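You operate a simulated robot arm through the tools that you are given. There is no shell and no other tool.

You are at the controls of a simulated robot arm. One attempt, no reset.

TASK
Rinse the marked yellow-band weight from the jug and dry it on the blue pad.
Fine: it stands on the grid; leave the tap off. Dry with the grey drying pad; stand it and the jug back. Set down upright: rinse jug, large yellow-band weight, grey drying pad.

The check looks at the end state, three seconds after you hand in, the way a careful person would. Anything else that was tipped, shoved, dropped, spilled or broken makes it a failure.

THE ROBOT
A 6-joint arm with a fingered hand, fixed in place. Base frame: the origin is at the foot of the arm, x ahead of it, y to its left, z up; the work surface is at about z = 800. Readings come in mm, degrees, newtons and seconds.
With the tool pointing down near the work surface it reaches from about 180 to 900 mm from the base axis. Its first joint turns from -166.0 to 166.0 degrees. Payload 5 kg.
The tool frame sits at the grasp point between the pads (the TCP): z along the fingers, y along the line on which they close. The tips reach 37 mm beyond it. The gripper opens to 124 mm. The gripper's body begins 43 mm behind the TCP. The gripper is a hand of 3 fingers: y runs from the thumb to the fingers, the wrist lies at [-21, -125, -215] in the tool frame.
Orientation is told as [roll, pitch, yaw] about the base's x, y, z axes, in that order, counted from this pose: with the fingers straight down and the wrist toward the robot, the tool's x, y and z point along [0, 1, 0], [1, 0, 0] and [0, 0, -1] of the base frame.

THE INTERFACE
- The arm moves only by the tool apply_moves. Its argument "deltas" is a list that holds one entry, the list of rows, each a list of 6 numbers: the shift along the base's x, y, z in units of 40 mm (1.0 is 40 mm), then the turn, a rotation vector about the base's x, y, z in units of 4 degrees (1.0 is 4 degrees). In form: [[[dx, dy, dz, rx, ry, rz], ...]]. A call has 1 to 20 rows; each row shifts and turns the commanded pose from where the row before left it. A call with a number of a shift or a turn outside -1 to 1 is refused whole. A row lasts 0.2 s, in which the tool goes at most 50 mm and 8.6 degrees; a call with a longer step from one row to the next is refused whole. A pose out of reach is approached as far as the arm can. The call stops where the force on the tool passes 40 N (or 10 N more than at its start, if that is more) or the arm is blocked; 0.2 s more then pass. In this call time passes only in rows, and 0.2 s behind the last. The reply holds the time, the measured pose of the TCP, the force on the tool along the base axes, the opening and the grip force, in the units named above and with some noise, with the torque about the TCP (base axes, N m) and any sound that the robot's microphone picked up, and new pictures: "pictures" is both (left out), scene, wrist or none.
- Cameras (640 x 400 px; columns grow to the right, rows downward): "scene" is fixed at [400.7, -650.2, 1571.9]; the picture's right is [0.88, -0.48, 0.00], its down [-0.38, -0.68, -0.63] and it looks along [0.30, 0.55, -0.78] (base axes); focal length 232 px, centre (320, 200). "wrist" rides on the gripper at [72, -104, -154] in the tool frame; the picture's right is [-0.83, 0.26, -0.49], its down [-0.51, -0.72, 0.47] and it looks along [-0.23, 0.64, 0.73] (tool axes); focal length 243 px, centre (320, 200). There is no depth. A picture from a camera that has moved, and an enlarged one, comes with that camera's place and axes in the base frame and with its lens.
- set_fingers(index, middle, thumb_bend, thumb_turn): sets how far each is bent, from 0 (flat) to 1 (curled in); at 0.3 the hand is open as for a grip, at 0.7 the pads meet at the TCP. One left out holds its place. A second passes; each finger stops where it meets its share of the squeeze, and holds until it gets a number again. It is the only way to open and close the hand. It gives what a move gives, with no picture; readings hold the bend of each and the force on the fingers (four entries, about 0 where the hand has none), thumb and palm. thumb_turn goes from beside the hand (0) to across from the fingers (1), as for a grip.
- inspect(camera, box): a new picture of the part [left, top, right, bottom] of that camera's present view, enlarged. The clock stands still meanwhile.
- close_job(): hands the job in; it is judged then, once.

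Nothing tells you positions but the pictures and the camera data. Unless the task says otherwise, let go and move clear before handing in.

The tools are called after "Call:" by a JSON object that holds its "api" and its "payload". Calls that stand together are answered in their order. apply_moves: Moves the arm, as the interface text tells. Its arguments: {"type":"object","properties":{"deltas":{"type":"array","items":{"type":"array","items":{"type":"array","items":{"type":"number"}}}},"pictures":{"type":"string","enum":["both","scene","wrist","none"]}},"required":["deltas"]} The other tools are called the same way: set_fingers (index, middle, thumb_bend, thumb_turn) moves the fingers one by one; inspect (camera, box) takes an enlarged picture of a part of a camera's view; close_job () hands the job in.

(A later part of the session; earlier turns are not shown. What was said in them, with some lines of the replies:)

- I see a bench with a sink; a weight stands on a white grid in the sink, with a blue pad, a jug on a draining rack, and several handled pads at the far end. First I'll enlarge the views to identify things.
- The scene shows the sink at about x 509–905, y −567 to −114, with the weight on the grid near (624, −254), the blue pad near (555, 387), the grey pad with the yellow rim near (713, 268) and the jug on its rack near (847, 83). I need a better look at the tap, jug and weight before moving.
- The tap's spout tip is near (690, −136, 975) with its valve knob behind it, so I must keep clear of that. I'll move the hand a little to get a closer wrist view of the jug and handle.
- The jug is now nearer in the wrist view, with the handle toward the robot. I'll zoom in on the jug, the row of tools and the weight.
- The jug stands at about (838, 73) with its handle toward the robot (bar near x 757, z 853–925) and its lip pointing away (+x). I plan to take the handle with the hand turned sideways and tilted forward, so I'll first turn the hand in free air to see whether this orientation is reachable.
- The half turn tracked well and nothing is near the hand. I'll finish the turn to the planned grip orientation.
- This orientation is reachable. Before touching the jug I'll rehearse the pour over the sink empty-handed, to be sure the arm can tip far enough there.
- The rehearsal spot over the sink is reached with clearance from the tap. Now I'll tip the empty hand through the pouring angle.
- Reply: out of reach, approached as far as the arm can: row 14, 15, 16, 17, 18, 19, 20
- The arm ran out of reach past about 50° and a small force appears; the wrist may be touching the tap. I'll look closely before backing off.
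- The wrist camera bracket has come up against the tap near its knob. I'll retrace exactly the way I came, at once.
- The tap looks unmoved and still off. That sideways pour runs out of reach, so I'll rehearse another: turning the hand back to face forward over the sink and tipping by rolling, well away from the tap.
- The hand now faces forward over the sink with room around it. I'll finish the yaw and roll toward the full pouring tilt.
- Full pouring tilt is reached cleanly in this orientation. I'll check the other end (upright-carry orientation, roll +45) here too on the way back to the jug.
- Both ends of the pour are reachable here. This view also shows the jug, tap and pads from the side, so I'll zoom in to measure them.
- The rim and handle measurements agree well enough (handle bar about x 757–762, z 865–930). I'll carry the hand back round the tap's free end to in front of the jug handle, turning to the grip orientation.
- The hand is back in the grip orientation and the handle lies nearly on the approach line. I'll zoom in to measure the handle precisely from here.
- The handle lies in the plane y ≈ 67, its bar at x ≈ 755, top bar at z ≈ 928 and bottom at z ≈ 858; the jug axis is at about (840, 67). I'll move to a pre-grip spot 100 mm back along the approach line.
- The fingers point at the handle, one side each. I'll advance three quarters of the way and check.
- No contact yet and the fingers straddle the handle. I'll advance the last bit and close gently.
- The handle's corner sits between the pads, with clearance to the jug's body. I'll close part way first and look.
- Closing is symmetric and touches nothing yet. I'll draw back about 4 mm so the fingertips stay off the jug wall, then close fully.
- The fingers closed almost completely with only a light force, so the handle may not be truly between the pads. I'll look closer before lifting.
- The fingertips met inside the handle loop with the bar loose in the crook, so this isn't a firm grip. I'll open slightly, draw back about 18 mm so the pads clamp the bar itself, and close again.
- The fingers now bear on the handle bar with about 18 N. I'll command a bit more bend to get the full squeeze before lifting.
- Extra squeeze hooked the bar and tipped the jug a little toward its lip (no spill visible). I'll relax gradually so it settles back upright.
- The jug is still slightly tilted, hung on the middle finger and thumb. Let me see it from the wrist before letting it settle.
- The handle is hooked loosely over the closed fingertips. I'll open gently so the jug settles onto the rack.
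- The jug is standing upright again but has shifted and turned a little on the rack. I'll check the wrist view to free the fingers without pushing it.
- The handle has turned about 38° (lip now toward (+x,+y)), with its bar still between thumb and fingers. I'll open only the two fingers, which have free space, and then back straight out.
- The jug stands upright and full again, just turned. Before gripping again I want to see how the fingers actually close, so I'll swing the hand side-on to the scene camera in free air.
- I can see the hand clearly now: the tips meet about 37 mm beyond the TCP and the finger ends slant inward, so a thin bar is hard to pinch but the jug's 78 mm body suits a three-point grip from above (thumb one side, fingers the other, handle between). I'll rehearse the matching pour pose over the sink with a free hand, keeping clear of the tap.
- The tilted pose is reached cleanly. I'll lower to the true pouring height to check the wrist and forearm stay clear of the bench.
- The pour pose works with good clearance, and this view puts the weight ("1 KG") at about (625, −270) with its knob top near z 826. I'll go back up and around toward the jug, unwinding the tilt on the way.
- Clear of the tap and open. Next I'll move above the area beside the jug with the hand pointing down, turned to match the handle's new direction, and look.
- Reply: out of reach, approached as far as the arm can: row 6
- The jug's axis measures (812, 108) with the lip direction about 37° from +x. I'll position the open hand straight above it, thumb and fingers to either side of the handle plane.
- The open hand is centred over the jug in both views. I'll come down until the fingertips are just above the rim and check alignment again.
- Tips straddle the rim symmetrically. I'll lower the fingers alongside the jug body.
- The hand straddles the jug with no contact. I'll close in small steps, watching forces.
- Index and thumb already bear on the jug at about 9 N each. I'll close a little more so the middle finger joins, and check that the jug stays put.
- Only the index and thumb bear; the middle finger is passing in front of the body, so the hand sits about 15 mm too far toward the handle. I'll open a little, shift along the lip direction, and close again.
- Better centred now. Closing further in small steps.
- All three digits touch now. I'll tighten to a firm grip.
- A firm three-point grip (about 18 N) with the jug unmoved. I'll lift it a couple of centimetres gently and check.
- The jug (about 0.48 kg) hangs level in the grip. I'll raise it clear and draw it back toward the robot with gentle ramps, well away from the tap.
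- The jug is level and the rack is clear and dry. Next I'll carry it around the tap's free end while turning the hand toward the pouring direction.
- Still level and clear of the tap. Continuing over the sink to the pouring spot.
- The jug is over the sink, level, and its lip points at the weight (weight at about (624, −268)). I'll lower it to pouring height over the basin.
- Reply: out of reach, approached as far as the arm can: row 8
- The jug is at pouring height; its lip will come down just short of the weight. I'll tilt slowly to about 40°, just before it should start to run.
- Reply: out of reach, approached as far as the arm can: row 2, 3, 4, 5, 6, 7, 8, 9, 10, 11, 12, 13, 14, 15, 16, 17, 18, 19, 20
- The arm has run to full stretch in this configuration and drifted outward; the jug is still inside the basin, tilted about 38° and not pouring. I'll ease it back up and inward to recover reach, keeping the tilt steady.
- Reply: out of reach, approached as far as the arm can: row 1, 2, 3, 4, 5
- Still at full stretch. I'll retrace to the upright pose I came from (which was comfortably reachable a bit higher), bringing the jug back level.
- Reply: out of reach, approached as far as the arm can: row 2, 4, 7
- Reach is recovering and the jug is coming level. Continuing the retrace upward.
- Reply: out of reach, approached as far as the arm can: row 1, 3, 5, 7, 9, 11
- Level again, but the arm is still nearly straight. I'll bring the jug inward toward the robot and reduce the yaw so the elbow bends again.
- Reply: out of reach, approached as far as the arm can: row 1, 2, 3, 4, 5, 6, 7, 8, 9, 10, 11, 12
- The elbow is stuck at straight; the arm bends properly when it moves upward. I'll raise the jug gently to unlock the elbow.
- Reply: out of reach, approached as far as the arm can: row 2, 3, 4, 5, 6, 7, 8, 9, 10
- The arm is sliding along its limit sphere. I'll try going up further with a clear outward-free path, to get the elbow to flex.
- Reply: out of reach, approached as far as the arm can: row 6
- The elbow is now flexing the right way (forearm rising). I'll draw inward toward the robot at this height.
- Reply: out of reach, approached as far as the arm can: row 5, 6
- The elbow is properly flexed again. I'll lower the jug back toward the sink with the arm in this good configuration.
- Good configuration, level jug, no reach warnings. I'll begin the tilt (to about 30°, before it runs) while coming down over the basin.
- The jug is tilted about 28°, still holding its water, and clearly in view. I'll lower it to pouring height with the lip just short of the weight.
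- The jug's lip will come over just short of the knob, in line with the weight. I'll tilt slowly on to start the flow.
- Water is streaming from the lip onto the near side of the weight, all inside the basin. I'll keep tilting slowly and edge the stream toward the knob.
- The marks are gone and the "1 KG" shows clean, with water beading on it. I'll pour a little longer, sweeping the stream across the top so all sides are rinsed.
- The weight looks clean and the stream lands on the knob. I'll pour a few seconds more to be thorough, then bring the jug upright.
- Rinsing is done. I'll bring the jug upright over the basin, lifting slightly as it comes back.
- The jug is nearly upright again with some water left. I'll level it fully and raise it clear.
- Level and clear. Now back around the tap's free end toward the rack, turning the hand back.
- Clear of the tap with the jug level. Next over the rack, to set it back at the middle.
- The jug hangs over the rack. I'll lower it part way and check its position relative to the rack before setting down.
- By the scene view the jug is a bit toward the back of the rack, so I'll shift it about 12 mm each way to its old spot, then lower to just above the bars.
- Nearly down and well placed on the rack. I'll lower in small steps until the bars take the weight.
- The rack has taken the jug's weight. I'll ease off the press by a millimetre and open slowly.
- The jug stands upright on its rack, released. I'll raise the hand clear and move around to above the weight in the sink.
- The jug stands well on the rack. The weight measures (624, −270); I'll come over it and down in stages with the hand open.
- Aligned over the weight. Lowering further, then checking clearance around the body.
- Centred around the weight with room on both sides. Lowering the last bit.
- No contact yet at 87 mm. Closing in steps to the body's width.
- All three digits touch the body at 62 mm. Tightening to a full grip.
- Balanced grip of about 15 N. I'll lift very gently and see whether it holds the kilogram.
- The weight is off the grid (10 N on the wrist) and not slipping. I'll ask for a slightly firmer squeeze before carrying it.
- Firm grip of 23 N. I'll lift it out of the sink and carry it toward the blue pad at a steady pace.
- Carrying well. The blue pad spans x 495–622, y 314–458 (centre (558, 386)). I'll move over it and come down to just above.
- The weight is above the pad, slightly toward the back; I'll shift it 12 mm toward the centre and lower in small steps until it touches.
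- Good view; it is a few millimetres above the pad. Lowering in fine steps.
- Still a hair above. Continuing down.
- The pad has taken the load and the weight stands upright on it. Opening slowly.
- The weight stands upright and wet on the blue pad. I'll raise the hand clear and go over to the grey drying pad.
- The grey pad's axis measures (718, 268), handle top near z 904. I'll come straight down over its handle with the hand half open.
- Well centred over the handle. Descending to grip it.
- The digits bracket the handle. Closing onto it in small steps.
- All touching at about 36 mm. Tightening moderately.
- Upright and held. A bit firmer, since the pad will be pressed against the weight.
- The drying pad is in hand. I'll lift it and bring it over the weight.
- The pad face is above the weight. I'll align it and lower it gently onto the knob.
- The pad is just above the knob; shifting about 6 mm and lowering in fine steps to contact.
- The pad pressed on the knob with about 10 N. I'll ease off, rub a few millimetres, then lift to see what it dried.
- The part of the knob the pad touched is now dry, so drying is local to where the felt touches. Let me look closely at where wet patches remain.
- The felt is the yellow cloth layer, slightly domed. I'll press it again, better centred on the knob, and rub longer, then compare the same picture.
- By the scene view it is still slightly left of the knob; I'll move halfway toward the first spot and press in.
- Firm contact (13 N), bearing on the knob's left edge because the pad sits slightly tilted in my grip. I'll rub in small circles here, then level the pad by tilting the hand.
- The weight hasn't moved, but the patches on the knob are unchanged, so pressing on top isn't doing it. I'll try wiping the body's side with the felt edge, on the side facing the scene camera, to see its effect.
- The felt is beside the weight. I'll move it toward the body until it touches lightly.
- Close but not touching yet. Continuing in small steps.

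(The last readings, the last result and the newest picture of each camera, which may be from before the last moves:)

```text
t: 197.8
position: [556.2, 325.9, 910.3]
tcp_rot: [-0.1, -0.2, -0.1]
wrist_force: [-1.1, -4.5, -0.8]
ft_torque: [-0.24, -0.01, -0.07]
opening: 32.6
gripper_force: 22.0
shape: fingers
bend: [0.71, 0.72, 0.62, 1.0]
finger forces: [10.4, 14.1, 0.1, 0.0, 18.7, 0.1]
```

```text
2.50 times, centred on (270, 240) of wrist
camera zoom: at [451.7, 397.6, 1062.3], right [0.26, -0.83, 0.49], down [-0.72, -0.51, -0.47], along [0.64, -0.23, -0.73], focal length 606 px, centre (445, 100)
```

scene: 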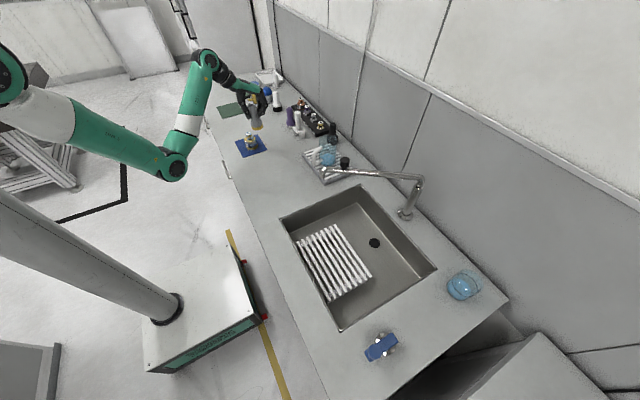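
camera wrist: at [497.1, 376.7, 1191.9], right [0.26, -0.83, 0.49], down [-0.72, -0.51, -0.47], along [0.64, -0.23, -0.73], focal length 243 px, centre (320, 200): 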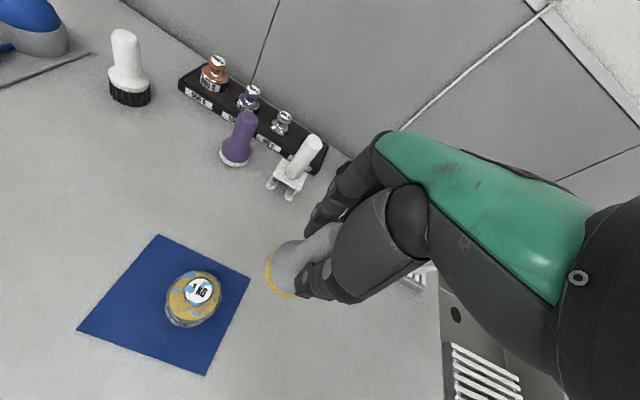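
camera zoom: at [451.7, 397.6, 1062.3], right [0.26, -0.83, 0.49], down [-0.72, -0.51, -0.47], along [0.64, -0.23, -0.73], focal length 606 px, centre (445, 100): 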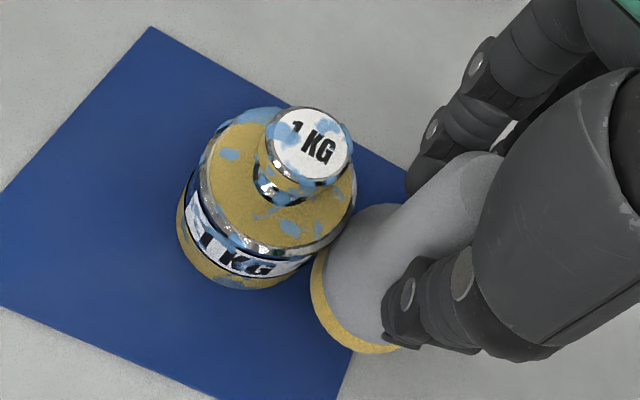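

Contact now, but the reaction suggests the pad's grey flare is touching the body's top edge rather than the felt. I'll look closely before going on.

Call:
{"api": "inspect", "payload": {"camera": "wrist", "box": [225, 185, 300, 265]}}

Call:
{"api": "inspect", "payload": {"camera": "scene", "box": [235, 115, 275, 160]}}

```text
5.00 times, centred on (262, 225) of wrist
camera zoom: at [451.7, 397.6, 1062.3], right [0.26, -0.83, 0.49], down [-0.72, -0.51, -0.47], along [0.64, -0.23, -0.73], focal length 1213 px, centre (608, 75)
```

zoom: 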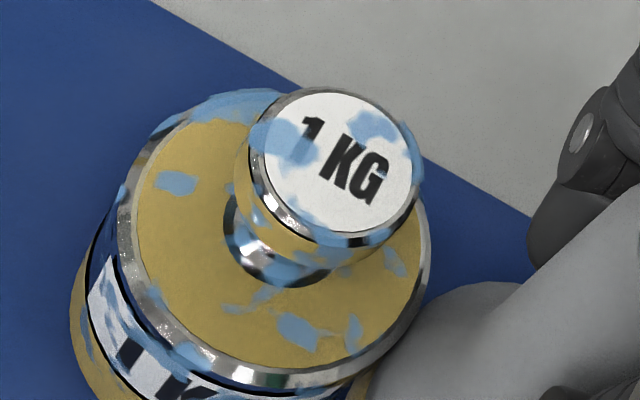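

```text
8.89 times, centred on (255, 138) of scene
camera zoom: at [400.7, -650.2, 1571.9], right [0.88, -0.48, 0.0], down [-0.38, -0.68, -0.63], along [0.3, 0.55, -0.78], focal length 2066 px, centre (898, 756)
```

zoom: 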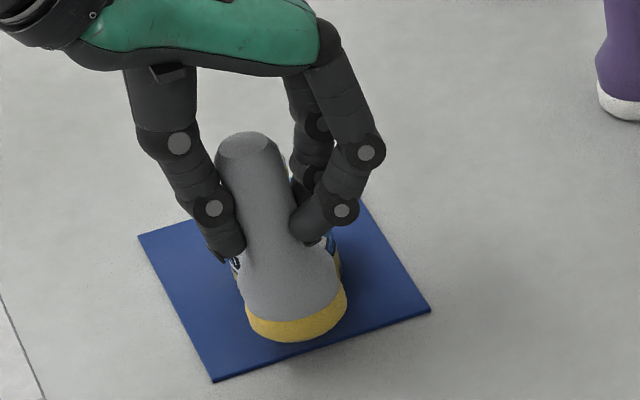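

The felt's side isn't proud of the grey flare, so its domed face must do the work. I'll test it face-down on the shoulder ring beside the knob, where there are visible patches.

Call:
{"api": "apply_moves", "payload": {"deltas": [[[0, -0.15, 0.1, 0, 0, 0], [0, -0.15, 0.4, 0, 0, 0], [0, 0, 0.6, 0, 0, 0], [0.05, 0.25, 0.1, 0, 0, 0]]], "pictures": "none"}}

Call:
{"api": "inspect", "payload": {"camera": "scene", "box": [235, 110, 275, 155]}}

Call:
{"api": "inspect", "payload": {"camera": "wrist", "box": [180, 160, 360, 320]}}

```text
t: 198.8
position: [559.6, 325.4, 958.1]
tcp_rot: [-0.1, -0.1, 0.1]
wrist_force: [-0.2, -0.3, -0.5]
ft_torque: [0.05, 0.03, -0.02]
opening: 32.5
gripper_force: 20.7
shape: fingers
bend: [0.71, 0.72, 0.62, 1.0]
finger forces: [11.2, 10.7, 0.0, 0.0, 18.4, 0.1]
```

```text
8.89 times, centred on (255, 132) of scene
camera zoom: at [400.7, -650.2, 1571.9], right [0.88, -0.48, 0.0], down [-0.38, -0.68, -0.63], along [0.3, 0.55, -0.78], focal length 2066 px, centre (898, 800)
```

zoom: 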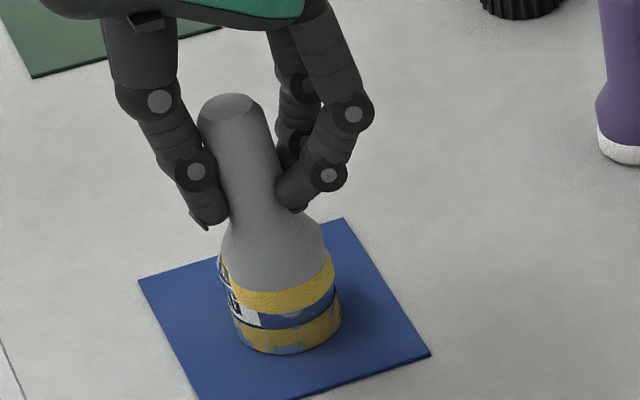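

```text
2.50 times, centred on (270, 240) of wrist
camera zoom: at [454.9, 396.6, 1111.0], right [0.26, -0.83, 0.49], down [-0.72, -0.51, -0.47], along [0.64, -0.23, -0.73], focal length 606 px, centre (445, 100)
```

zoom: 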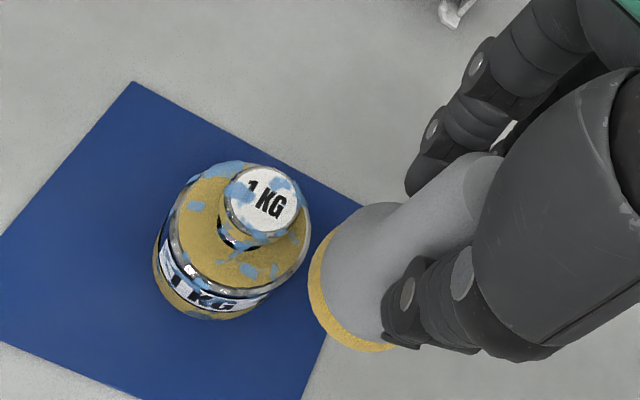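

The pad's far edge is over the shoulder ring, just clear of the knob. Lowering to contact.

Call:
{"api": "apply_moves", "payload": {"deltas": [[[0, 0.03, -0.2, 0, 0, 0], [0, 0.03, -0.2, 0, 0, 0]]], "pictures": "none"}}

Call:
{"api": "apply_moves", "payload": {"deltas": [[[0, 0, -0.07, 0, 0, 0], [0, 0, -0.06, 0, 0, 0]]], "pictures": "none"}}

Call:
{"api": "apply_moves", "payload": {"deltas": [[[0, 0, -0.05, 0, 0, 0], [0, 0, -0.05, 0, 0, 0]]], "pictures": "none"}}

```text
t: 199.4
position: [560.4, 326.3, 943.3]
tcp_rot: [-0.1, -0.2, 0.0]
wrist_force: [-0.2, -2.4, 9.3]
ft_torque: [-0.03, 0.09, 0.02]
opening: 32.4
gripper_force: 22.0
shape: fingers
bend: [0.71, 0.72, 0.62, 1.0]
finger forces: [11.6, 12.4, 0.0, 0.1, 19.6, 0.1]
```

```text
t: 200.0
position: [560.9, 325.1, 940.5]
tcp_rot: [0.0, -0.4, 0.0]
wrist_force: [4.1, -13.2, 31.0]
ft_torque: [-0.23, -0.02, 0.0]
opening: 32.1
gripper_force: 27.3
shape: fingers
bend: [0.71, 0.73, 0.62, 1.0]
finger forces: [14.6, 20.0, 0.1, 0.1, 21.5, 0.1]
```

```text
t: 200.6
position: [559.1, 326.0, 935.3]
tcp_rot: [0.0, -0.1, 0.1]
wrist_force: [0.9, -11.5, 29.7]
ft_torque: [-0.14, 0.04, 0.05]
opening: 32.6
gripper_force: 29.0
shape: fingers
bend: [0.71, 0.73, 0.62, 1.0]
finger forces: [15.6, 19.7, 0.0, 0.0, 21.9, 0.0]
```

That pressed too hard; backing off at once and checking.

Call:
{"api": "apply_moves", "payload": {"deltas": [[[0, 0, 0.15, 0, 0, 0]]], "pictures": "none"}}

Call:
{"api": "inspect", "payload": {"camera": "scene", "box": [235, 110, 275, 155]}}

Call:
{"api": "inspect", "payload": {"camera": "wrist", "box": [180, 160, 360, 320]}}

```text
t: 201.0
position: [557.3, 326.0, 935.6]
tcp_rot: [-0.2, 0.3, 0.2]
wrist_force: [1.0, -0.1, 4.2]
ft_torque: [0.04, -0.07, -0.03]
opening: 32.5
gripper_force: 22.6
shape: fingers
bend: [0.71, 0.73, 0.62, 1.0]
finger forces: [13.3, 13.6, 0.1, 0.1, 18.5, 0.0]
```

```text
8.89 times, centred on (255, 132) of scene
camera zoom: at [400.7, -650.2, 1571.9], right [0.88, -0.48, 0.0], down [-0.38, -0.68, -0.63], along [0.3, 0.55, -0.78], focal length 2066 px, centre (898, 800)
```

zoom: 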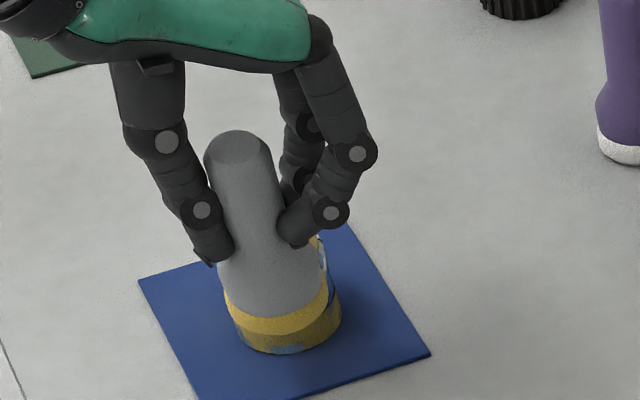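

```text
2.50 times, centred on (270, 240) of wrist
camera zoom: at [453.6, 398.2, 1088.5], right [0.27, -0.83, 0.49], down [-0.72, -0.51, -0.47], along [0.64, -0.23, -0.73], focal length 606 px, centre (445, 100)
```

zoom: 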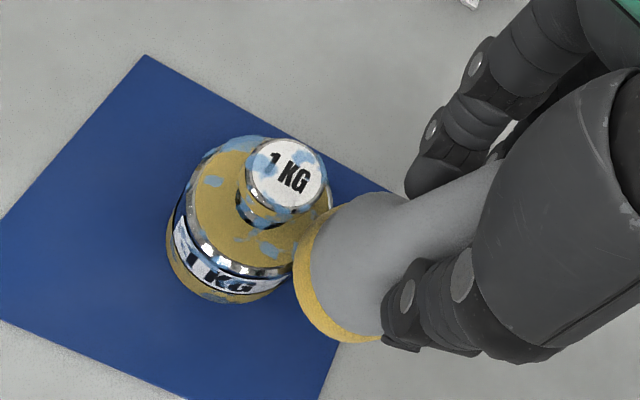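

The weight is undisturbed. I'll lift away and compare the shoulder.

Call:
{"api": "apply_moves", "payload": {"deltas": [[[0, -0.05, 0.3, 0, 0, 0], [0, -0.1, 0.5, 0, 0, 0], [0.5, -0.6, 0.3, 0, 0, 0], [0.5, -0.6, 0, 0, 0, 0]]], "pictures": "none"}}

Call:
{"api": "inspect", "payload": {"camera": "scene", "box": [238, 126, 264, 152]}}

Call:
{"api": "inspect", "payload": {"camera": "wrist", "box": [130, 180, 250, 300]}}

Call:
{"api": "inspect", "payload": {"camera": "scene", "box": [240, 85, 290, 135]}}

```text
t: 202.0
position: [598.5, 271.6, 983.4]
tcp_rot: [-0.1, 0.0, 0.2]
wrist_force: [0.4, 1.3, -0.7]
ft_torque: [-0.01, 0.0, 0.03]
opening: 32.8
gripper_force: 21.0
shape: fingers
bend: [0.71, 0.73, 0.62, 1.0]
finger forces: [11.7, 12.8, 0.1, 0.0, 18.0, 0.2]
```

```text
15.38 times, centred on (251, 139) of scene
camera zoom: at [400.7, -650.2, 1571.9], right [0.88, -0.48, 0.0], down [-0.38, -0.68, -0.63], along [0.3, 0.55, -0.78], focal length 3576 px, centre (1382, 1138)
```

zoom: 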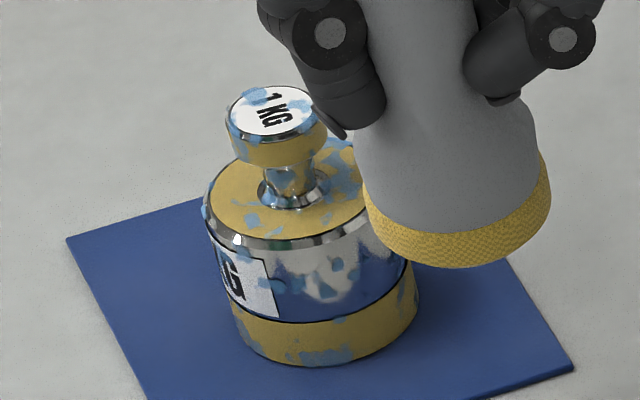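

```text
3.33 times, centred on (190, 240) of wrist
camera zoom: at [493.5, 344.4, 1135.5], right [0.26, -0.83, 0.49], down [-0.72, -0.51, -0.47], along [0.64, -0.23, -0.73], focal length 809 px, centre (753, 67)
```

zoom: 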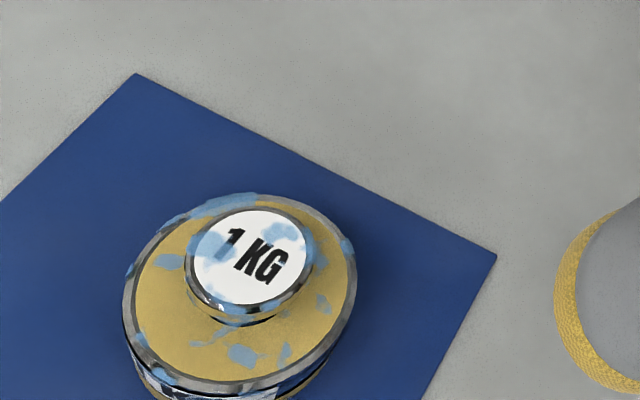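

```text
8.00 times, centred on (265, 110) of scene
camera zoom: at [400.7, -650.2, 1571.9], right [0.88, -0.48, 0.0], down [-0.38, -0.68, -0.63], along [0.3, 0.55, -0.78], focal length 1860 px, centre (760, 920)
```

zoom: 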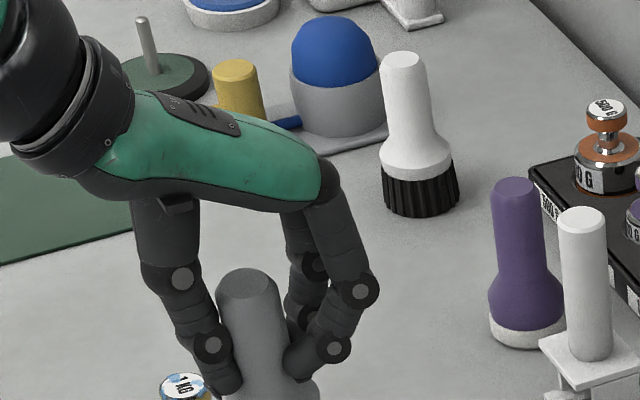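

No visible change there either, so dabbing isn't enough; perhaps it needs real wiping strokes with the face flat. The pad now hangs about upright, so I'll do proper strokes across the whole knob top and compare.

Call:
{"api": "apply_moves", "payload": {"deltas": [[[0, 0.3, 0.6, 0, 0, 0], [-0.3, 0.8, 0.3, 0, 0, 0], [-0.4, 0.8, 0, 0, 0, 0], [-0.3, 0.7, 0, 0, 0, 0], [0, 0, -0.6, 0, 0, 0], [0, 0, -0.3, 0, 0, 0]]], "pictures": "none"}}

Call:
{"api": "inspect", "payload": {"camera": "scene", "box": [235, 105, 275, 155]}}

Call:
{"api": "inspect", "payload": {"camera": "wrist", "box": [200, 180, 360, 340]}}

```text
t: 203.4
position: [559.2, 375.8, 984.5]
tcp_rot: [-0.2, -0.2, 0.0]
wrist_force: [-0.3, 0.6, -1.3]
ft_torque: [-0.02, -0.03, 0.01]
opening: 32.7
gripper_force: 21.3
shape: fingers
bend: [0.71, 0.73, 0.62, 1.0]
finger forces: [11.6, 12.6, 0.0, 0.0, 17.7, 0.1]
```

```text
8.00 times, centred on (255, 130) of scene
camera zoom: at [400.7, -650.2, 1571.9], right [0.88, -0.48, 0.0], down [-0.38, -0.68, -0.63], along [0.3, 0.55, -0.78], focal length 1860 px, centre (840, 760)
```

zoom: 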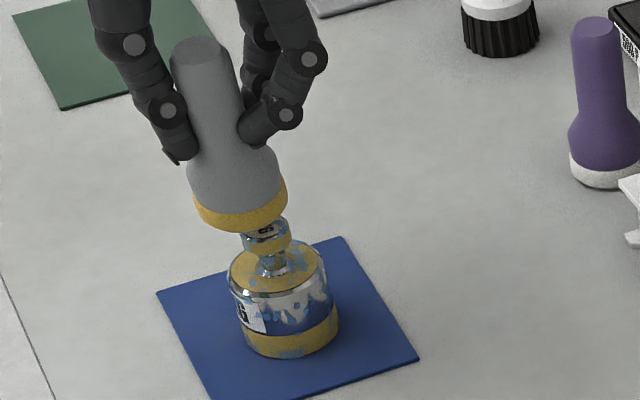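

```text
2.50 times, centred on (280, 260) of wrist
camera zoom: at [454.4, 447.4, 1136.3], right [0.26, -0.83, 0.49], down [-0.72, -0.51, -0.47], along [0.64, -0.23, -0.73], focal length 606 px, centre (420, 50)
```

zoom: 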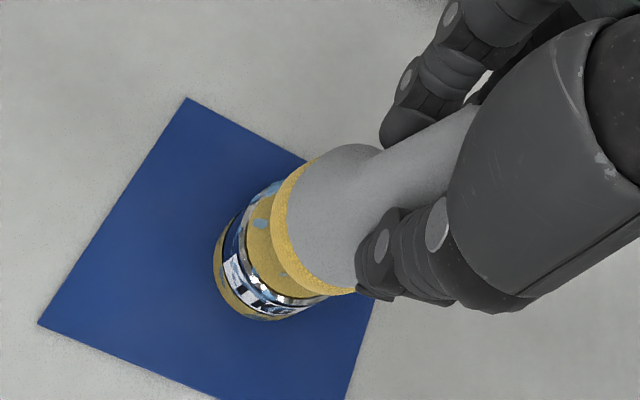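

The pad's face is just above the knob. I'll lower to light contact and then make long wiping strokes over it.

Call:
{"api": "apply_moves", "payload": {"deltas": [[[0.08, -0.08, -0.1, 0, 0, 0], [0, 0, -0.08, 0, 0, 0]]], "pictures": "none"}}

Call:
{"api": "apply_moves", "payload": {"deltas": [[[0, 0, -0.05, 0, 0, 0]]], "pictures": "none"}}

Call:
{"api": "apply_moves", "payload": {"deltas": [[[0, 0, -0.04, 0, 0, 0]]], "pictures": "none"}}

```text
t: 204.0
position: [562.7, 372.0, 976.6]
tcp_rot: [-0.1, -0.1, 0.0]
wrist_force: [0.4, 0.0, -0.8]
ft_torque: [-0.02, 0.02, 0.0]
opening: 32.7
gripper_force: 21.8
shape: fingers
bend: [0.71, 0.73, 0.62, 1.0]
finger forces: [11.7, 12.7, 0.0, 0.0, 17.8, 0.1]
```

```text
t: 204.4
position: [561.6, 372.2, 974.5]
tcp_rot: [-0.1, 0.1, 0.0]
wrist_force: [-0.4, 0.5, -1.3]
ft_torque: [-0.04, -0.01, 0.01]
opening: 32.8
gripper_force: 20.9
shape: fingers
bend: [0.71, 0.73, 0.62, 1.0]
finger forces: [11.6, 12.7, 0.0, 0.0, 17.8, 0.0]
```

```text
t: 204.8
position: [562.4, 373.2, 971.4]
tcp_rot: [-0.1, 0.0, -0.1]
wrist_force: [0.3, -0.4, -1.5]
ft_torque: [-0.01, 0.0, -0.04]
opening: 32.4
gripper_force: 21.3
shape: fingers
bend: [0.71, 0.73, 0.62, 1.0]
finger forces: [11.7, 12.7, 0.1, 0.0, 17.8, 0.0]
```

Call:
{"api": "apply_moves", "payload": {"deltas": [[[0, 0, -0.05, 0, 0, 0]]], "pictures": "none"}}

Call:
{"api": "apply_moves", "payload": {"deltas": [[[0, 0, -0.04, 0, 0, 0]]], "pictures": "none"}}

Call:
{"api": "apply_moves", "payload": {"deltas": [[[0, 0, -0.04, 0, 0, 0]]], "pictures": "none"}}

```text
t: 205.2
position: [562.5, 372.1, 971.1]
tcp_rot: [0.0, 0.0, 0.1]
wrist_force: [-0.2, 1.2, -1.1]
ft_torque: [-0.02, 0.03, 0.02]
opening: 32.4
gripper_force: 21.1
shape: fingers
bend: [0.71, 0.73, 0.62, 1.0]
finger forces: [11.6, 12.7, 0.0, 0.0, 17.9, 0.1]
```

```text
t: 205.6
position: [562.9, 372.2, 969.6]
tcp_rot: [0.0, -0.2, 0.0]
wrist_force: [-0.1, -0.1, 6.3]
ft_torque: [-0.03, 0.06, -0.01]
opening: 32.6
gripper_force: 21.6
shape: fingers
bend: [0.71, 0.73, 0.62, 1.0]
finger forces: [11.7, 13.1, 0.1, 0.1, 18.5, 0.1]
```

```text
t: 206.0
position: [563.2, 372.7, 970.5]
tcp_rot: [0.1, -0.2, 0.1]
wrist_force: [-0.4, 1.4, 15.3]
ft_torque: [-0.04, 0.17, 0.0]
opening: 32.4
gripper_force: 23.3
shape: fingers
bend: [0.71, 0.73, 0.62, 1.0]
finger forces: [12.1, 13.6, 0.0, 0.0, 19.9, 0.0]
```

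Contact at about 15 N. I'll ease slightly and make cross strokes of ±16 mm over the knob.

Call:
{"api": "apply_moves", "payload": {"deltas": [[[0, 0, 0.02, 0, 0, 0], [0.2, 0, 0, 0, 0, 0], [0.2, 0, 0, 0, 0, 0], [-0.2, 0, 0, 0, 0, 0], [-0.2, 0, 0, 0, 0, 0], [-0.2, 0, 0, 0, 0, 0], [-0.2, 0, 0, 0, 0, 0], [0.2, 0, 0, 0, 0, 0], [0.2, 0, 0, 0, 0, 0], [0, 0.2, 0, 0, 0, 0], [0, 0.2, 0, 0, 0, 0], [0, -0.2, 0, 0, 0, 0], [0, -0.2, 0, 0, 0, 0], [0, -0.2, 0, 0, 0, 0], [0, -0.2, 0, 0, 0, 0], [0, 0.2, 0, 0, 0, 0], [0, 0.2, 0, 0, 0, 0]]], "pictures": "none"}}

Call:
{"api": "apply_moves", "payload": {"deltas": [[[0, 0, 0.5, 0, 0, 0], [0.4, -0.8, 0.7, 0, 0, 0], [0.6, -0.9, 0.5, 0, 0, 0]]], "pictures": "none"}}

Call:
{"api": "inspect", "payload": {"camera": "scene", "box": [238, 126, 264, 152]}}

Call:
{"api": "inspect", "payload": {"camera": "wrist", "box": [160, 250, 225, 325]}}

```text
t: 209.6
position: [562.1, 373.1, 966.8]
tcp_rot: [-0.1, -0.1, -0.1]
wrist_force: [0.6, -2.0, 4.6]
ft_torque: [-0.15, 0.01, 0.0]
opening: 33.0
gripper_force: 23.0
shape: fingers
bend: [0.71, 0.73, 0.62, 1.0]
finger forces: [11.5, 14.3, 0.0, 0.1, 19.0, 0.1]
```

```text
t: 210.4
position: [600.0, 306.5, 1034.9]
tcp_rot: [-0.2, 0.0, 0.0]
wrist_force: [0.0, 0.4, 0.1]
ft_torque: [-0.03, -0.04, 0.0]
opening: 32.7
gripper_force: 20.6
shape: fingers
bend: [0.71, 0.73, 0.62, 1.0]
finger forces: [11.8, 11.4, 0.1, 0.1, 17.9, 0.1]
```

```text
15.38 times, centred on (251, 139) of scene
camera zoom: at [400.7, -650.2, 1571.9], right [0.88, -0.48, 0.0], down [-0.38, -0.68, -0.63], along [0.3, 0.55, -0.78], focal length 3576 px, centre (1382, 1138)
```

zoom: 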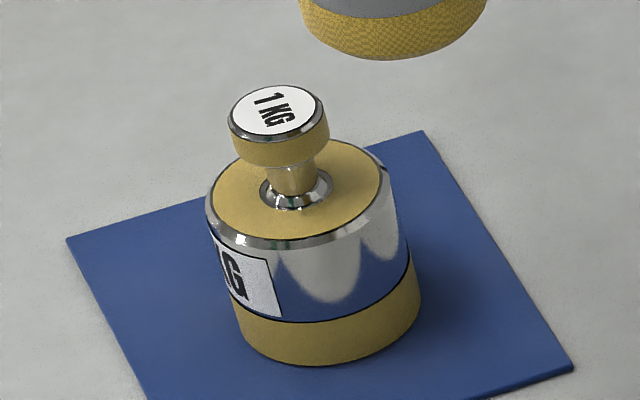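

```text
5.33 times, centred on (192, 288) of wrist
camera zoom: at [496.5, 378.0, 1187.3], right [0.26, -0.83, 0.49], down [-0.72, -0.51, -0.47], along [0.64, -0.23, -0.73], focal length 1294 px, centre (1000, -267)
```

zoom: 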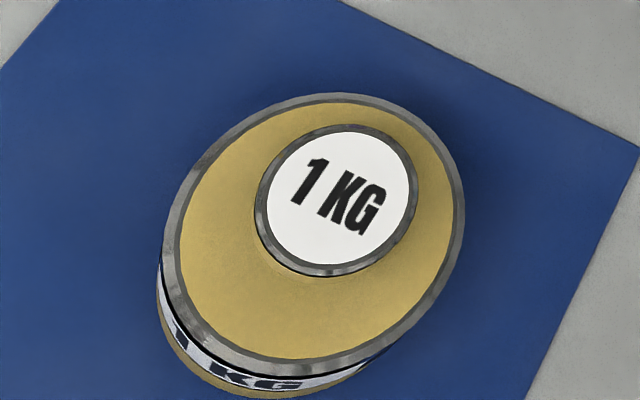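

All the wet patches are gone: the weight is clean and dry, upright on the blue pad. Now I'll return the drying pad to its old place at about (718, 268).

Call:
{"api": "apply_moves", "payload": {"deltas": [[[0.5, -0.16, 0, 0, 0, 0], [0.8, -0.25, 0, 0, 0, 0], [0.8, -0.25, 0, 0, 0, 0], [0.6, -0.2, 0, 0, 0, 0], [0.28, -0.08, -0.3, 0, 0, 0], [0, 0, -0.7, 0, 0, 0], [0, 0, -0.8, 0, 0, 0], [0, 0, -0.7, 0, 0, 0], [0, 0, -0.4, 0, 0, 0]]], "pictures": "both"}}

Call:
{"api": "inspect", "payload": {"camera": "scene", "box": [255, 95, 325, 165]}}

Call:
{"api": "inspect", "payload": {"camera": "wrist", "box": [180, 160, 400, 380]}}

```text
t: 212.4
position: [721.1, 265.5, 920.1]
tcp_rot: [-0.1, 0.0, 0.1]
wrist_force: [-0.6, 0.7, -0.9]
ft_torque: [-0.03, 0.0, -0.03]
opening: 32.5
gripper_force: 20.6
shape: fingers
bend: [0.71, 0.73, 0.62, 1.0]
finger forces: [11.7, 11.2, 0.1, 0.0, 17.8, 0.1]
camera wrist: at [616.9, 337.2, 1071.3], right [0.26, -0.83, 0.49], down [-0.72, -0.51, -0.47], along [0.64, -0.23, -0.73], focal length 243 px, centre (320, 200)
```

scene: 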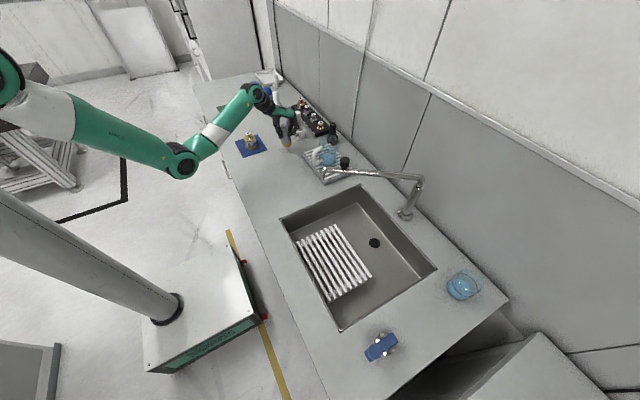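
wrist: 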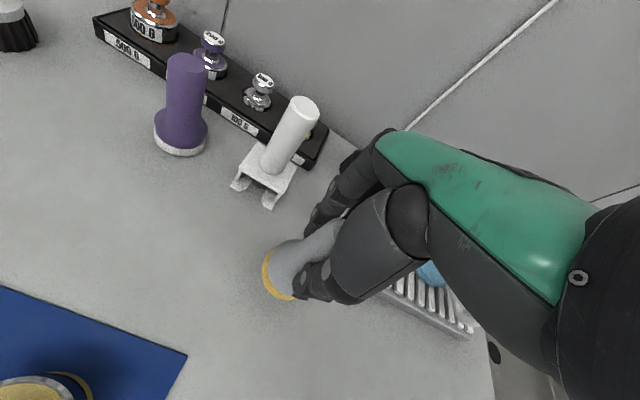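

```text
5.71 times, centred on (290, 130) of scene
camera zoom: at [400.7, -650.2, 1571.9], right [0.88, -0.48, 0.0], down [-0.38, -0.68, -0.63], along [0.3, 0.55, -0.78], focal length 1328 px, centre (491, 600)
```

zoom: 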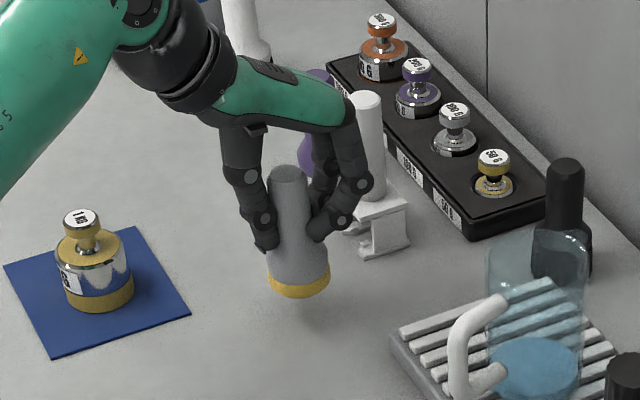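

```text
1.82 times, centred on (290, 270) of wrist
camera zoom: at [616.9, 337.2, 1071.3], right [0.26, -0.83, 0.49], down [-0.72, -0.51, -0.47], along [0.64, -0.23, -0.73], focal length 441 px, centre (374, 73)
```

zoom: 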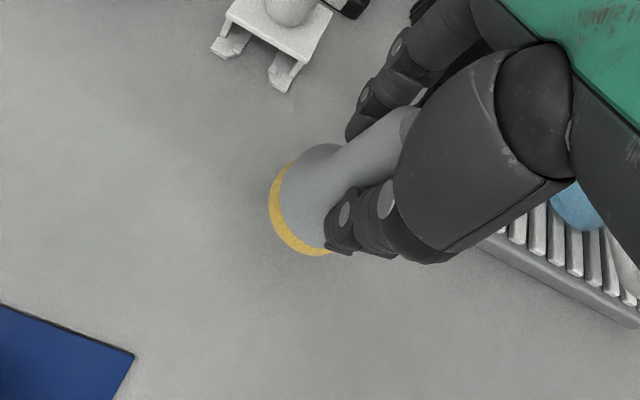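

Over its old spot and nearly upright. Lowering in small steps to the bench.

Call:
{"api": "apply_moves", "payload": {"deltas": [[[-0.02, 0.05, -0.25, 0, 0, 0], [-0.02, 0.04, -0.2, 0, 0, 0]]], "pictures": "none"}}

Call:
{"api": "apply_moves", "payload": {"deltas": [[[0, 0, -0.07, 0, 0, 0], [0, 0, -0.07, 0, 0, 0]]], "pictures": "none"}}

Call:
{"api": "apply_moves", "payload": {"deltas": [[[0, 0, -0.06, 0, 0, 0]]], "pictures": "none"}}

Call:
{"api": "inspect", "payload": {"camera": "scene", "box": [265, 110, 315, 160]}}

```text
t: 213.0
position: [721.0, 270.1, 901.3]
tcp_rot: [-0.2, 0.0, 0.0]
wrist_force: [-0.4, -0.1, -0.4]
ft_torque: [0.01, 0.0, -0.01]
opening: 32.6
gripper_force: 20.2
shape: fingers
bend: [0.71, 0.73, 0.62, 1.0]
finger forces: [11.8, 11.0, 0.1, 0.0, 17.8, 0.0]
```

```text
t: 213.6
position: [721.0, 269.1, 895.8]
tcp_rot: [-0.1, -0.1, 0.1]
wrist_force: [-0.4, -0.1, -0.8]
ft_torque: [0.01, 0.0, -0.03]
opening: 32.6
gripper_force: 20.1
shape: fingers
bend: [0.71, 0.73, 0.62, 1.0]
finger forces: [11.7, 11.0, 0.0, 0.1, 17.8, 0.1]
```

```text
t: 214.0
position: [720.7, 270.3, 894.0]
tcp_rot: [-0.1, -0.2, 0.0]
wrist_force: [0.6, 0.4, -0.8]
ft_torque: [0.01, -0.01, 0.02]
opening: 32.6
gripper_force: 20.6
shape: fingers
bend: [0.71, 0.73, 0.62, 1.0]
finger forces: [11.7, 11.0, 0.0, 0.1, 17.9, 0.0]
```

```text
8.00 times, centred on (290, 135) of scene
camera zoom: at [400.7, -650.2, 1571.9], right [0.88, -0.48, 0.0], down [-0.38, -0.68, -0.63], along [0.3, 0.55, -0.78], focal length 1860 px, centre (560, 720)
```

zoom: 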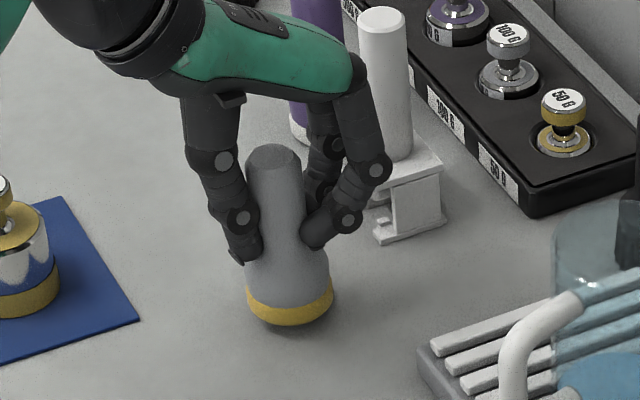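

Call:
{"api": "apply_moves", "payload": {"deltas": [[[0, 0, -0.06, 0, 0, 0]]], "pictures": "none"}}

Call:
{"api": "apply_moves", "payload": {"deltas": [[[0, 0, -0.05, 0, 0, 0]]], "pictures": "none"}}

Call:
{"api": "apply_moves", "payload": {"deltas": [[[0, 0, -0.04, 0, 0, 0]]], "pictures": "none"}}

```text
t: 214.4
position: [720.6, 270.3, 891.9]
tcp_rot: [-0.1, -0.1, 0.1]
wrist_force: [-0.6, -0.1, -0.8]
ft_torque: [0.0, 0.01, 0.04]
opening: 32.7
gripper_force: 20.1
shape: fingers
bend: [0.71, 0.73, 0.62, 1.0]
finger forces: [11.7, 11.0, 0.0, 0.0, 17.8, 0.0]
```

```text
t: 214.8
position: [720.6, 270.5, 889.3]
tcp_rot: [-0.1, 0.0, -0.1]
wrist_force: [0.1, 0.5, -0.2]
ft_torque: [0.01, 0.0, 0.02]
opening: 32.8
gripper_force: 20.6
shape: fingers
bend: [0.71, 0.73, 0.62, 1.0]
finger forces: [11.7, 10.9, 0.1, 0.0, 17.7, 0.0]
```

```text
t: 215.2
position: [719.6, 269.3, 887.0]
tcp_rot: [-0.1, 0.0, 0.0]
wrist_force: [-0.4, 0.8, -1.0]
ft_torque: [0.01, -0.01, 0.0]
opening: 32.7
gripper_force: 21.0
shape: fingers
bend: [0.71, 0.73, 0.62, 1.0]
finger forces: [11.6, 11.0, 0.0, 0.0, 17.7, 0.1]
```

Still no bench contact; continuing in small steps, one at a time.

Call:
{"api": "apply_moves", "payload": {"deltas": [[[0, 0, -0.05, 0, 0, 0]]], "pictures": "none"}}

Call:
{"api": "inspect", "payload": {"camera": "scene", "box": [270, 120, 305, 155]}}

```text
t: 215.6
position: [720.7, 270.0, 885.8]
tcp_rot: [-0.1, -0.1, 0.1]
wrist_force: [-0.3, 0.2, -0.5]
ft_torque: [-0.02, -0.01, 0.01]
opening: 32.8
gripper_force: 20.3
shape: fingers
bend: [0.71, 0.73, 0.62, 1.0]
finger forces: [11.8, 11.1, 0.0, 0.0, 17.9, 0.0]
```

```text
11.43 times, centred on (288, 138) of scene
camera zoom: at [400.7, -650.2, 1571.9], right [0.88, -0.48, 0.0], down [-0.38, -0.68, -0.63], along [0.3, 0.55, -0.78], focal length 2657 px, centre (691, 914)
```

zoom: 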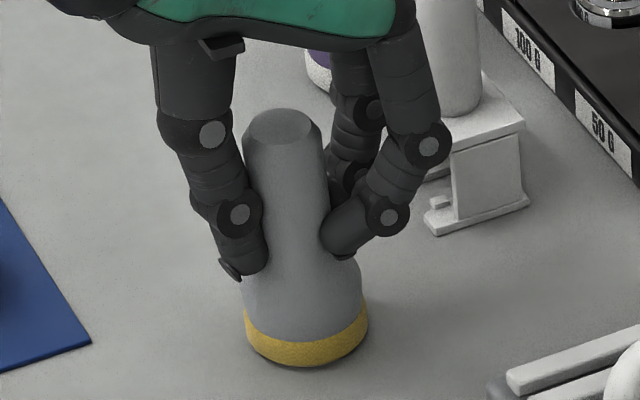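

Call:
{"api": "apply_moves", "payload": {"deltas": [[[0, 0, -0.04, 0, 0, 0]]], "pictures": "none"}}

Call:
{"api": "apply_moves", "payload": {"deltas": [[[0, 0, -0.04, 0, 0, 0]]], "pictures": "none"}}

```text
t: 216.0
position: [719.9, 270.5, 886.5]
tcp_rot: [0.0, -0.2, 0.1]
wrist_force: [0.5, 2.3, 6.3]
ft_torque: [0.02, 0.08, -0.03]
opening: 32.7
gripper_force: 20.7
shape: fingers
bend: [0.71, 0.73, 0.62, 1.0]
finger forces: [11.5, 11.3, 0.1, 0.0, 19.0, 0.0]
```

```text
t: 216.4
position: [721.1, 271.8, 885.8]
tcp_rot: [0.1, -0.1, 0.1]
wrist_force: [-1.0, 0.0, 13.7]
ft_torque: [-0.04, 0.16, -0.02]
opening: 32.7
gripper_force: 22.5
shape: fingers
bend: [0.71, 0.73, 0.62, 1.0]
finger forces: [11.6, 12.9, 0.0, 0.1, 20.0, 0.0]
```

The pad stands on the bench. Easing the press and opening gently.

Call:
{"api": "apply_moves", "payload": {"deltas": [[[0, 0, 0.03, 0, 0, 0]]], "pictures": "none"}}

Call:
{"api": "set_fingers", "payload": {"index": 0.62, "middle": 0.62, "thumb_bend": 0.6}}

Call:
{"api": "inspect", "payload": {"camera": "scene", "box": [265, 110, 315, 160]}}

Call:
{"api": "set_fingers", "payload": {"index": 0.55, "middle": 0.55, "thumb_bend": 0.54}}

Call:
{"api": "set_fingers", "payload": {"index": 0.45, "middle": 0.45, "thumb_bend": 0.45}}

Call:
{"api": "inspect", "payload": {"camera": "scene", "box": [265, 110, 315, 160]}}

```text
t: 216.8
position: [720.0, 270.2, 884.0]
tcp_rot: [-0.1, 0.0, 0.0]
wrist_force: [2.0, 1.7, 9.6]
ft_torque: [0.05, 0.04, -0.01]
opening: 32.8
gripper_force: 22.2
shape: fingers
bend: [0.71, 0.73, 0.62, 1.0]
finger forces: [12.4, 12.2, 0.1, 0.0, 18.6, 0.0]
```

```text
t: 217.8
position: [719.7, 270.3, 884.9]
tcp_rot: [-0.1, 0.0, 0.0]
wrist_force: [-0.9, 0.4, -0.6]
ft_torque: [0.03, -0.03, -0.01]
opening: 36.7
gripper_force: 1.3
shape: fingers
bend: [0.61, 0.62, 0.59, 1.0]
finger forces: [1.0, 0.0, 0.0, 0.0, 1.0, 0.1]
```

```text
8.00 times, centred on (290, 135) of scene
camera zoom: at [400.7, -650.2, 1571.9], right [0.88, -0.48, 0.0], down [-0.38, -0.68, -0.63], along [0.3, 0.55, -0.78], focal length 1860 px, centre (560, 720)
```

zoom: 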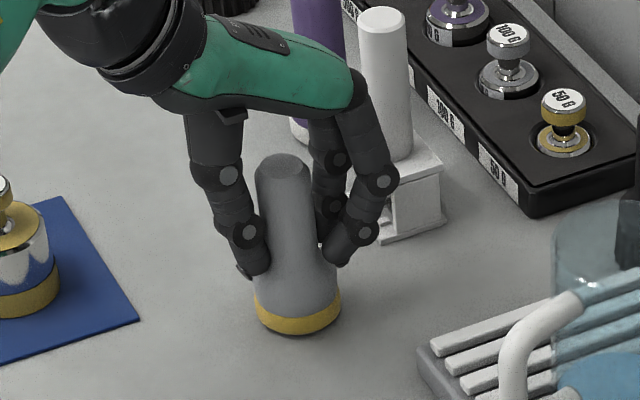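

```text
t: 218.8
position: [719.4, 270.7, 883.6]
tcp_rot: [-0.1, 0.0, 0.0]
wrist_force: [-1.1, 0.6, -0.1]
ft_torque: [-0.03, 0.0, -0.03]
opening: 53.0
gripper_force: 0.0
shape: fingers
bend: [0.55, 0.55, 0.54, 1.0]
finger forces: [0.0, 0.1, 0.0, 0.1, 0.1, 0.0]
```

```text
t: 219.8
position: [719.5, 270.3, 884.1]
tcp_rot: [-0.1, -0.1, 0.0]
wrist_force: [0.3, 0.3, -0.2]
ft_torque: [0.01, 0.01, 0.04]
opening: 82.1
gripper_force: 0.1
shape: fingers
bend: [0.45, 0.45, 0.45, 0.99]
finger forces: [0.0, 0.1, 0.0, 0.1, 0.0, 0.1]
```

```text
8.00 times, centred on (290, 135) of scene
camera zoom: at [400.7, -650.2, 1571.9], right [0.88, -0.48, 0.0], down [-0.38, -0.68, -0.63], along [0.3, 0.55, -0.78], focal length 1860 px, centre (560, 720)
```

zoom: 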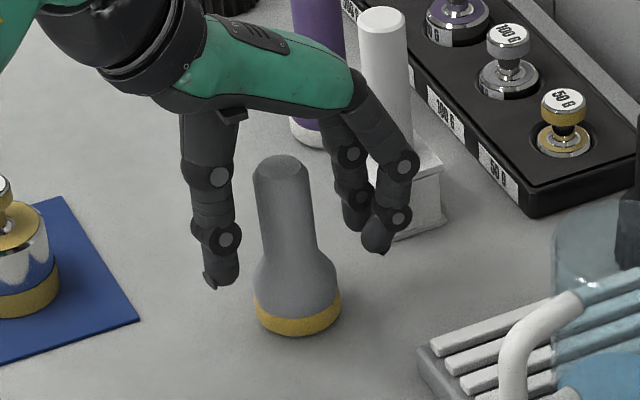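

The drying pad stands upright in its place, released. I'll raise the hand clear and check everything.

Call:
{"api": "apply_moves", "payload": {"deltas": [[[0, 0, 0.4, 0, 0, 0], [0, 0, 0.8, 0, 0, 0], [0, 0, 1, 0, 0, 0], [0, 0, 1, 0, 0, 0], [0, 0, 1, 0, 0, 0], [0, 0, 1, 0, 0, 0], [-0.6, -0.6, 0.5, 0, 0, 0], [-0.6, -0.6, 0.3, 0, 0, 0]]], "pictures": "both"}}

Call:
{"api": "inspect", "payload": {"camera": "scene", "box": [215, 70, 365, 190]}}

Call:
{"api": "inspect", "payload": {"camera": "scene", "box": [270, 140, 450, 350]}}

Call:
{"api": "inspect", "payload": {"camera": "scene", "box": [235, 120, 275, 160]}}

Call:
{"api": "inspect", "payload": {"camera": "scene", "box": [295, 125, 365, 190]}}

```text
t: 221.6
position: [670.6, 221.7, 1122.3]
tcp_rot: [-0.1, -0.1, 0.1]
wrist_force: [0.2, 0.2, -1.1]
ft_torque: [-0.02, -0.02, -0.02]
opening: 82.5
gripper_force: 0.0
shape: fingers
bend: [0.45, 0.45, 0.45, 0.99]
finger forces: [0.0, 0.0, 0.0, 0.0, 0.0, 0.1]
camera wrist: at [565.6, 293.0, 1274.4], right [0.26, -0.83, 0.49], down [-0.72, -0.51, -0.47], along [0.64, -0.23, -0.73], focal length 243 px, centre (320, 200)
```

scene: 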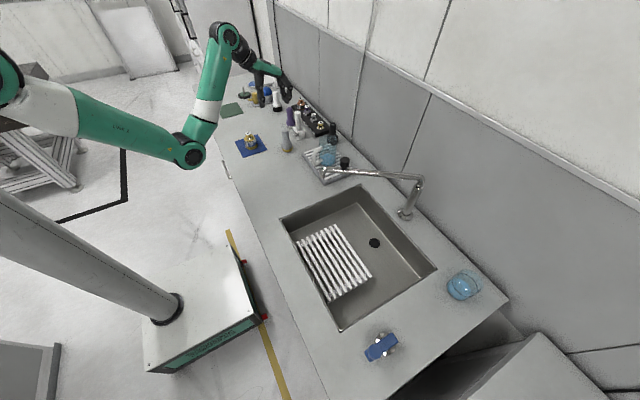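
wrist: 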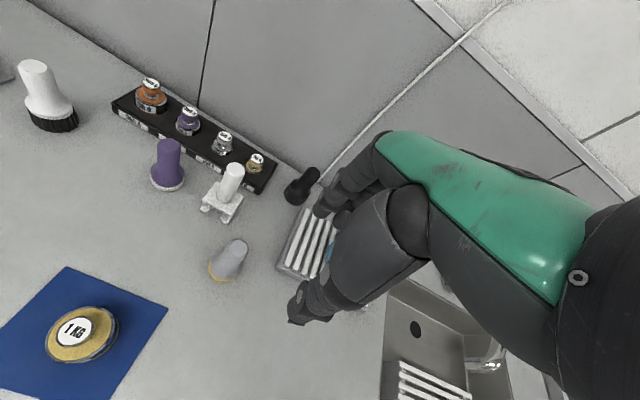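

```text
3.33 times, centred on (290, 130) of scene
camera zoom: at [400.7, -650.2, 1571.9], right [0.88, -0.48, 0.0], down [-0.38, -0.68, -0.63], along [0.3, 0.55, -0.78], focal length 775 px, centre (420, 433)
```

zoom: 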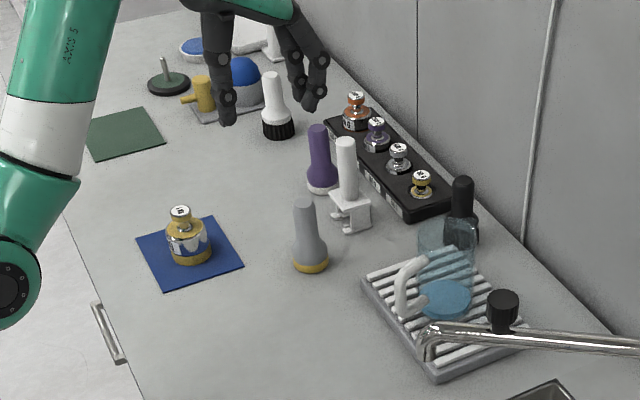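

```text
1.90 times, centred on (360, 245) of scene
camera zoom: at [400.7, -650.2, 1571.9], right [0.88, -0.48, 0.0], down [-0.38, -0.68, -0.63], along [0.3, 0.55, -0.78], focal length 443 px, centre (244, 114)
```

zoom: 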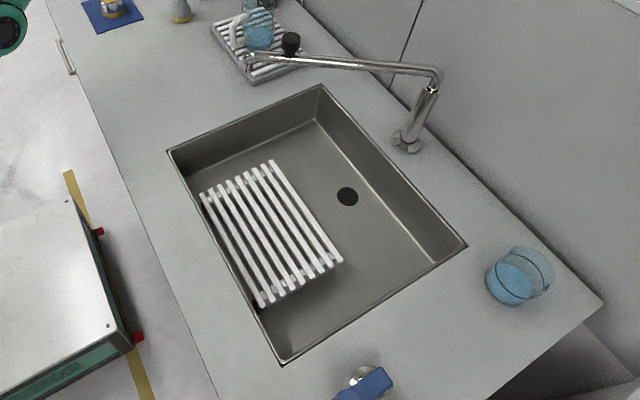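

```text
10.00 times, centred on (255, 140) of scene
camera zoom: at [400.7, -650.2, 1571.9], right [0.88, -0.48, 0.0], down [-0.38, -0.68, -0.63], along [0.3, 0.55, -0.78], focal length 2325 px, centre (970, 800)
```

zoom: 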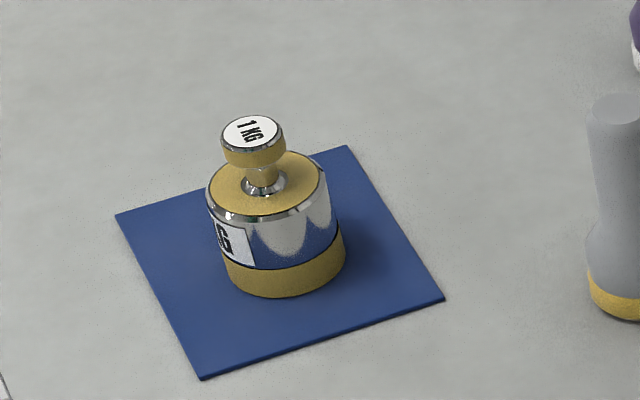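

```text
6.15 times, centred on (330, 158) of scene
camera zoom: at [400.7, -650.2, 1571.9], right [0.88, -0.48, 0.0], down [-0.38, -0.68, -0.63], along [0.3, 0.55, -0.78], focal length 1431 px, centre (258, 462)
```

zoom: 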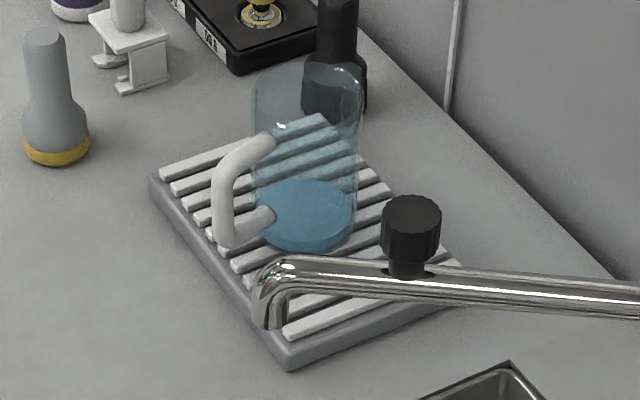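

Everything checks out. The weight is clean and dry, upright on the blue pad. The jug stands on its rack and the grey pad is back in its place. The tap is off and undisturbed, and the hand is empty and clear, so I'm handing in.

Call:
{"api": "close_job", "payload": {}}

```text
The job is handed in.
```

The job is handed in. In the last pictures the 1 kg yellow-band weight was clean and dry, standing upright on the blue pad.

- **Rinse:** I poured most of the jug over the weight on the grid until the marks were gone. All the water I could see stayed in the basin.
- **Dry:** I wiped the weight with the grey drying pad until no wet patches showed.
- **Put back:** The jug is upright on its rack, turned about 20° from where it stood and with some water left. The drying pad is upright in its old place.
- **Tap contact:** The tap stayed off. During an early empty-handed rehearsal the arm touched it lightly, at about 5 N. I backed off, and the tap looks unmoved.
- **Other slips:** My first attempt to grip the jug's handle tipped the jug slightly on the rack, with no spill. One press with the drying pad was harder than intended, and the weight slid a few millimetres on the blue pad but stayed upright.

The hand is empty and clear of everything.
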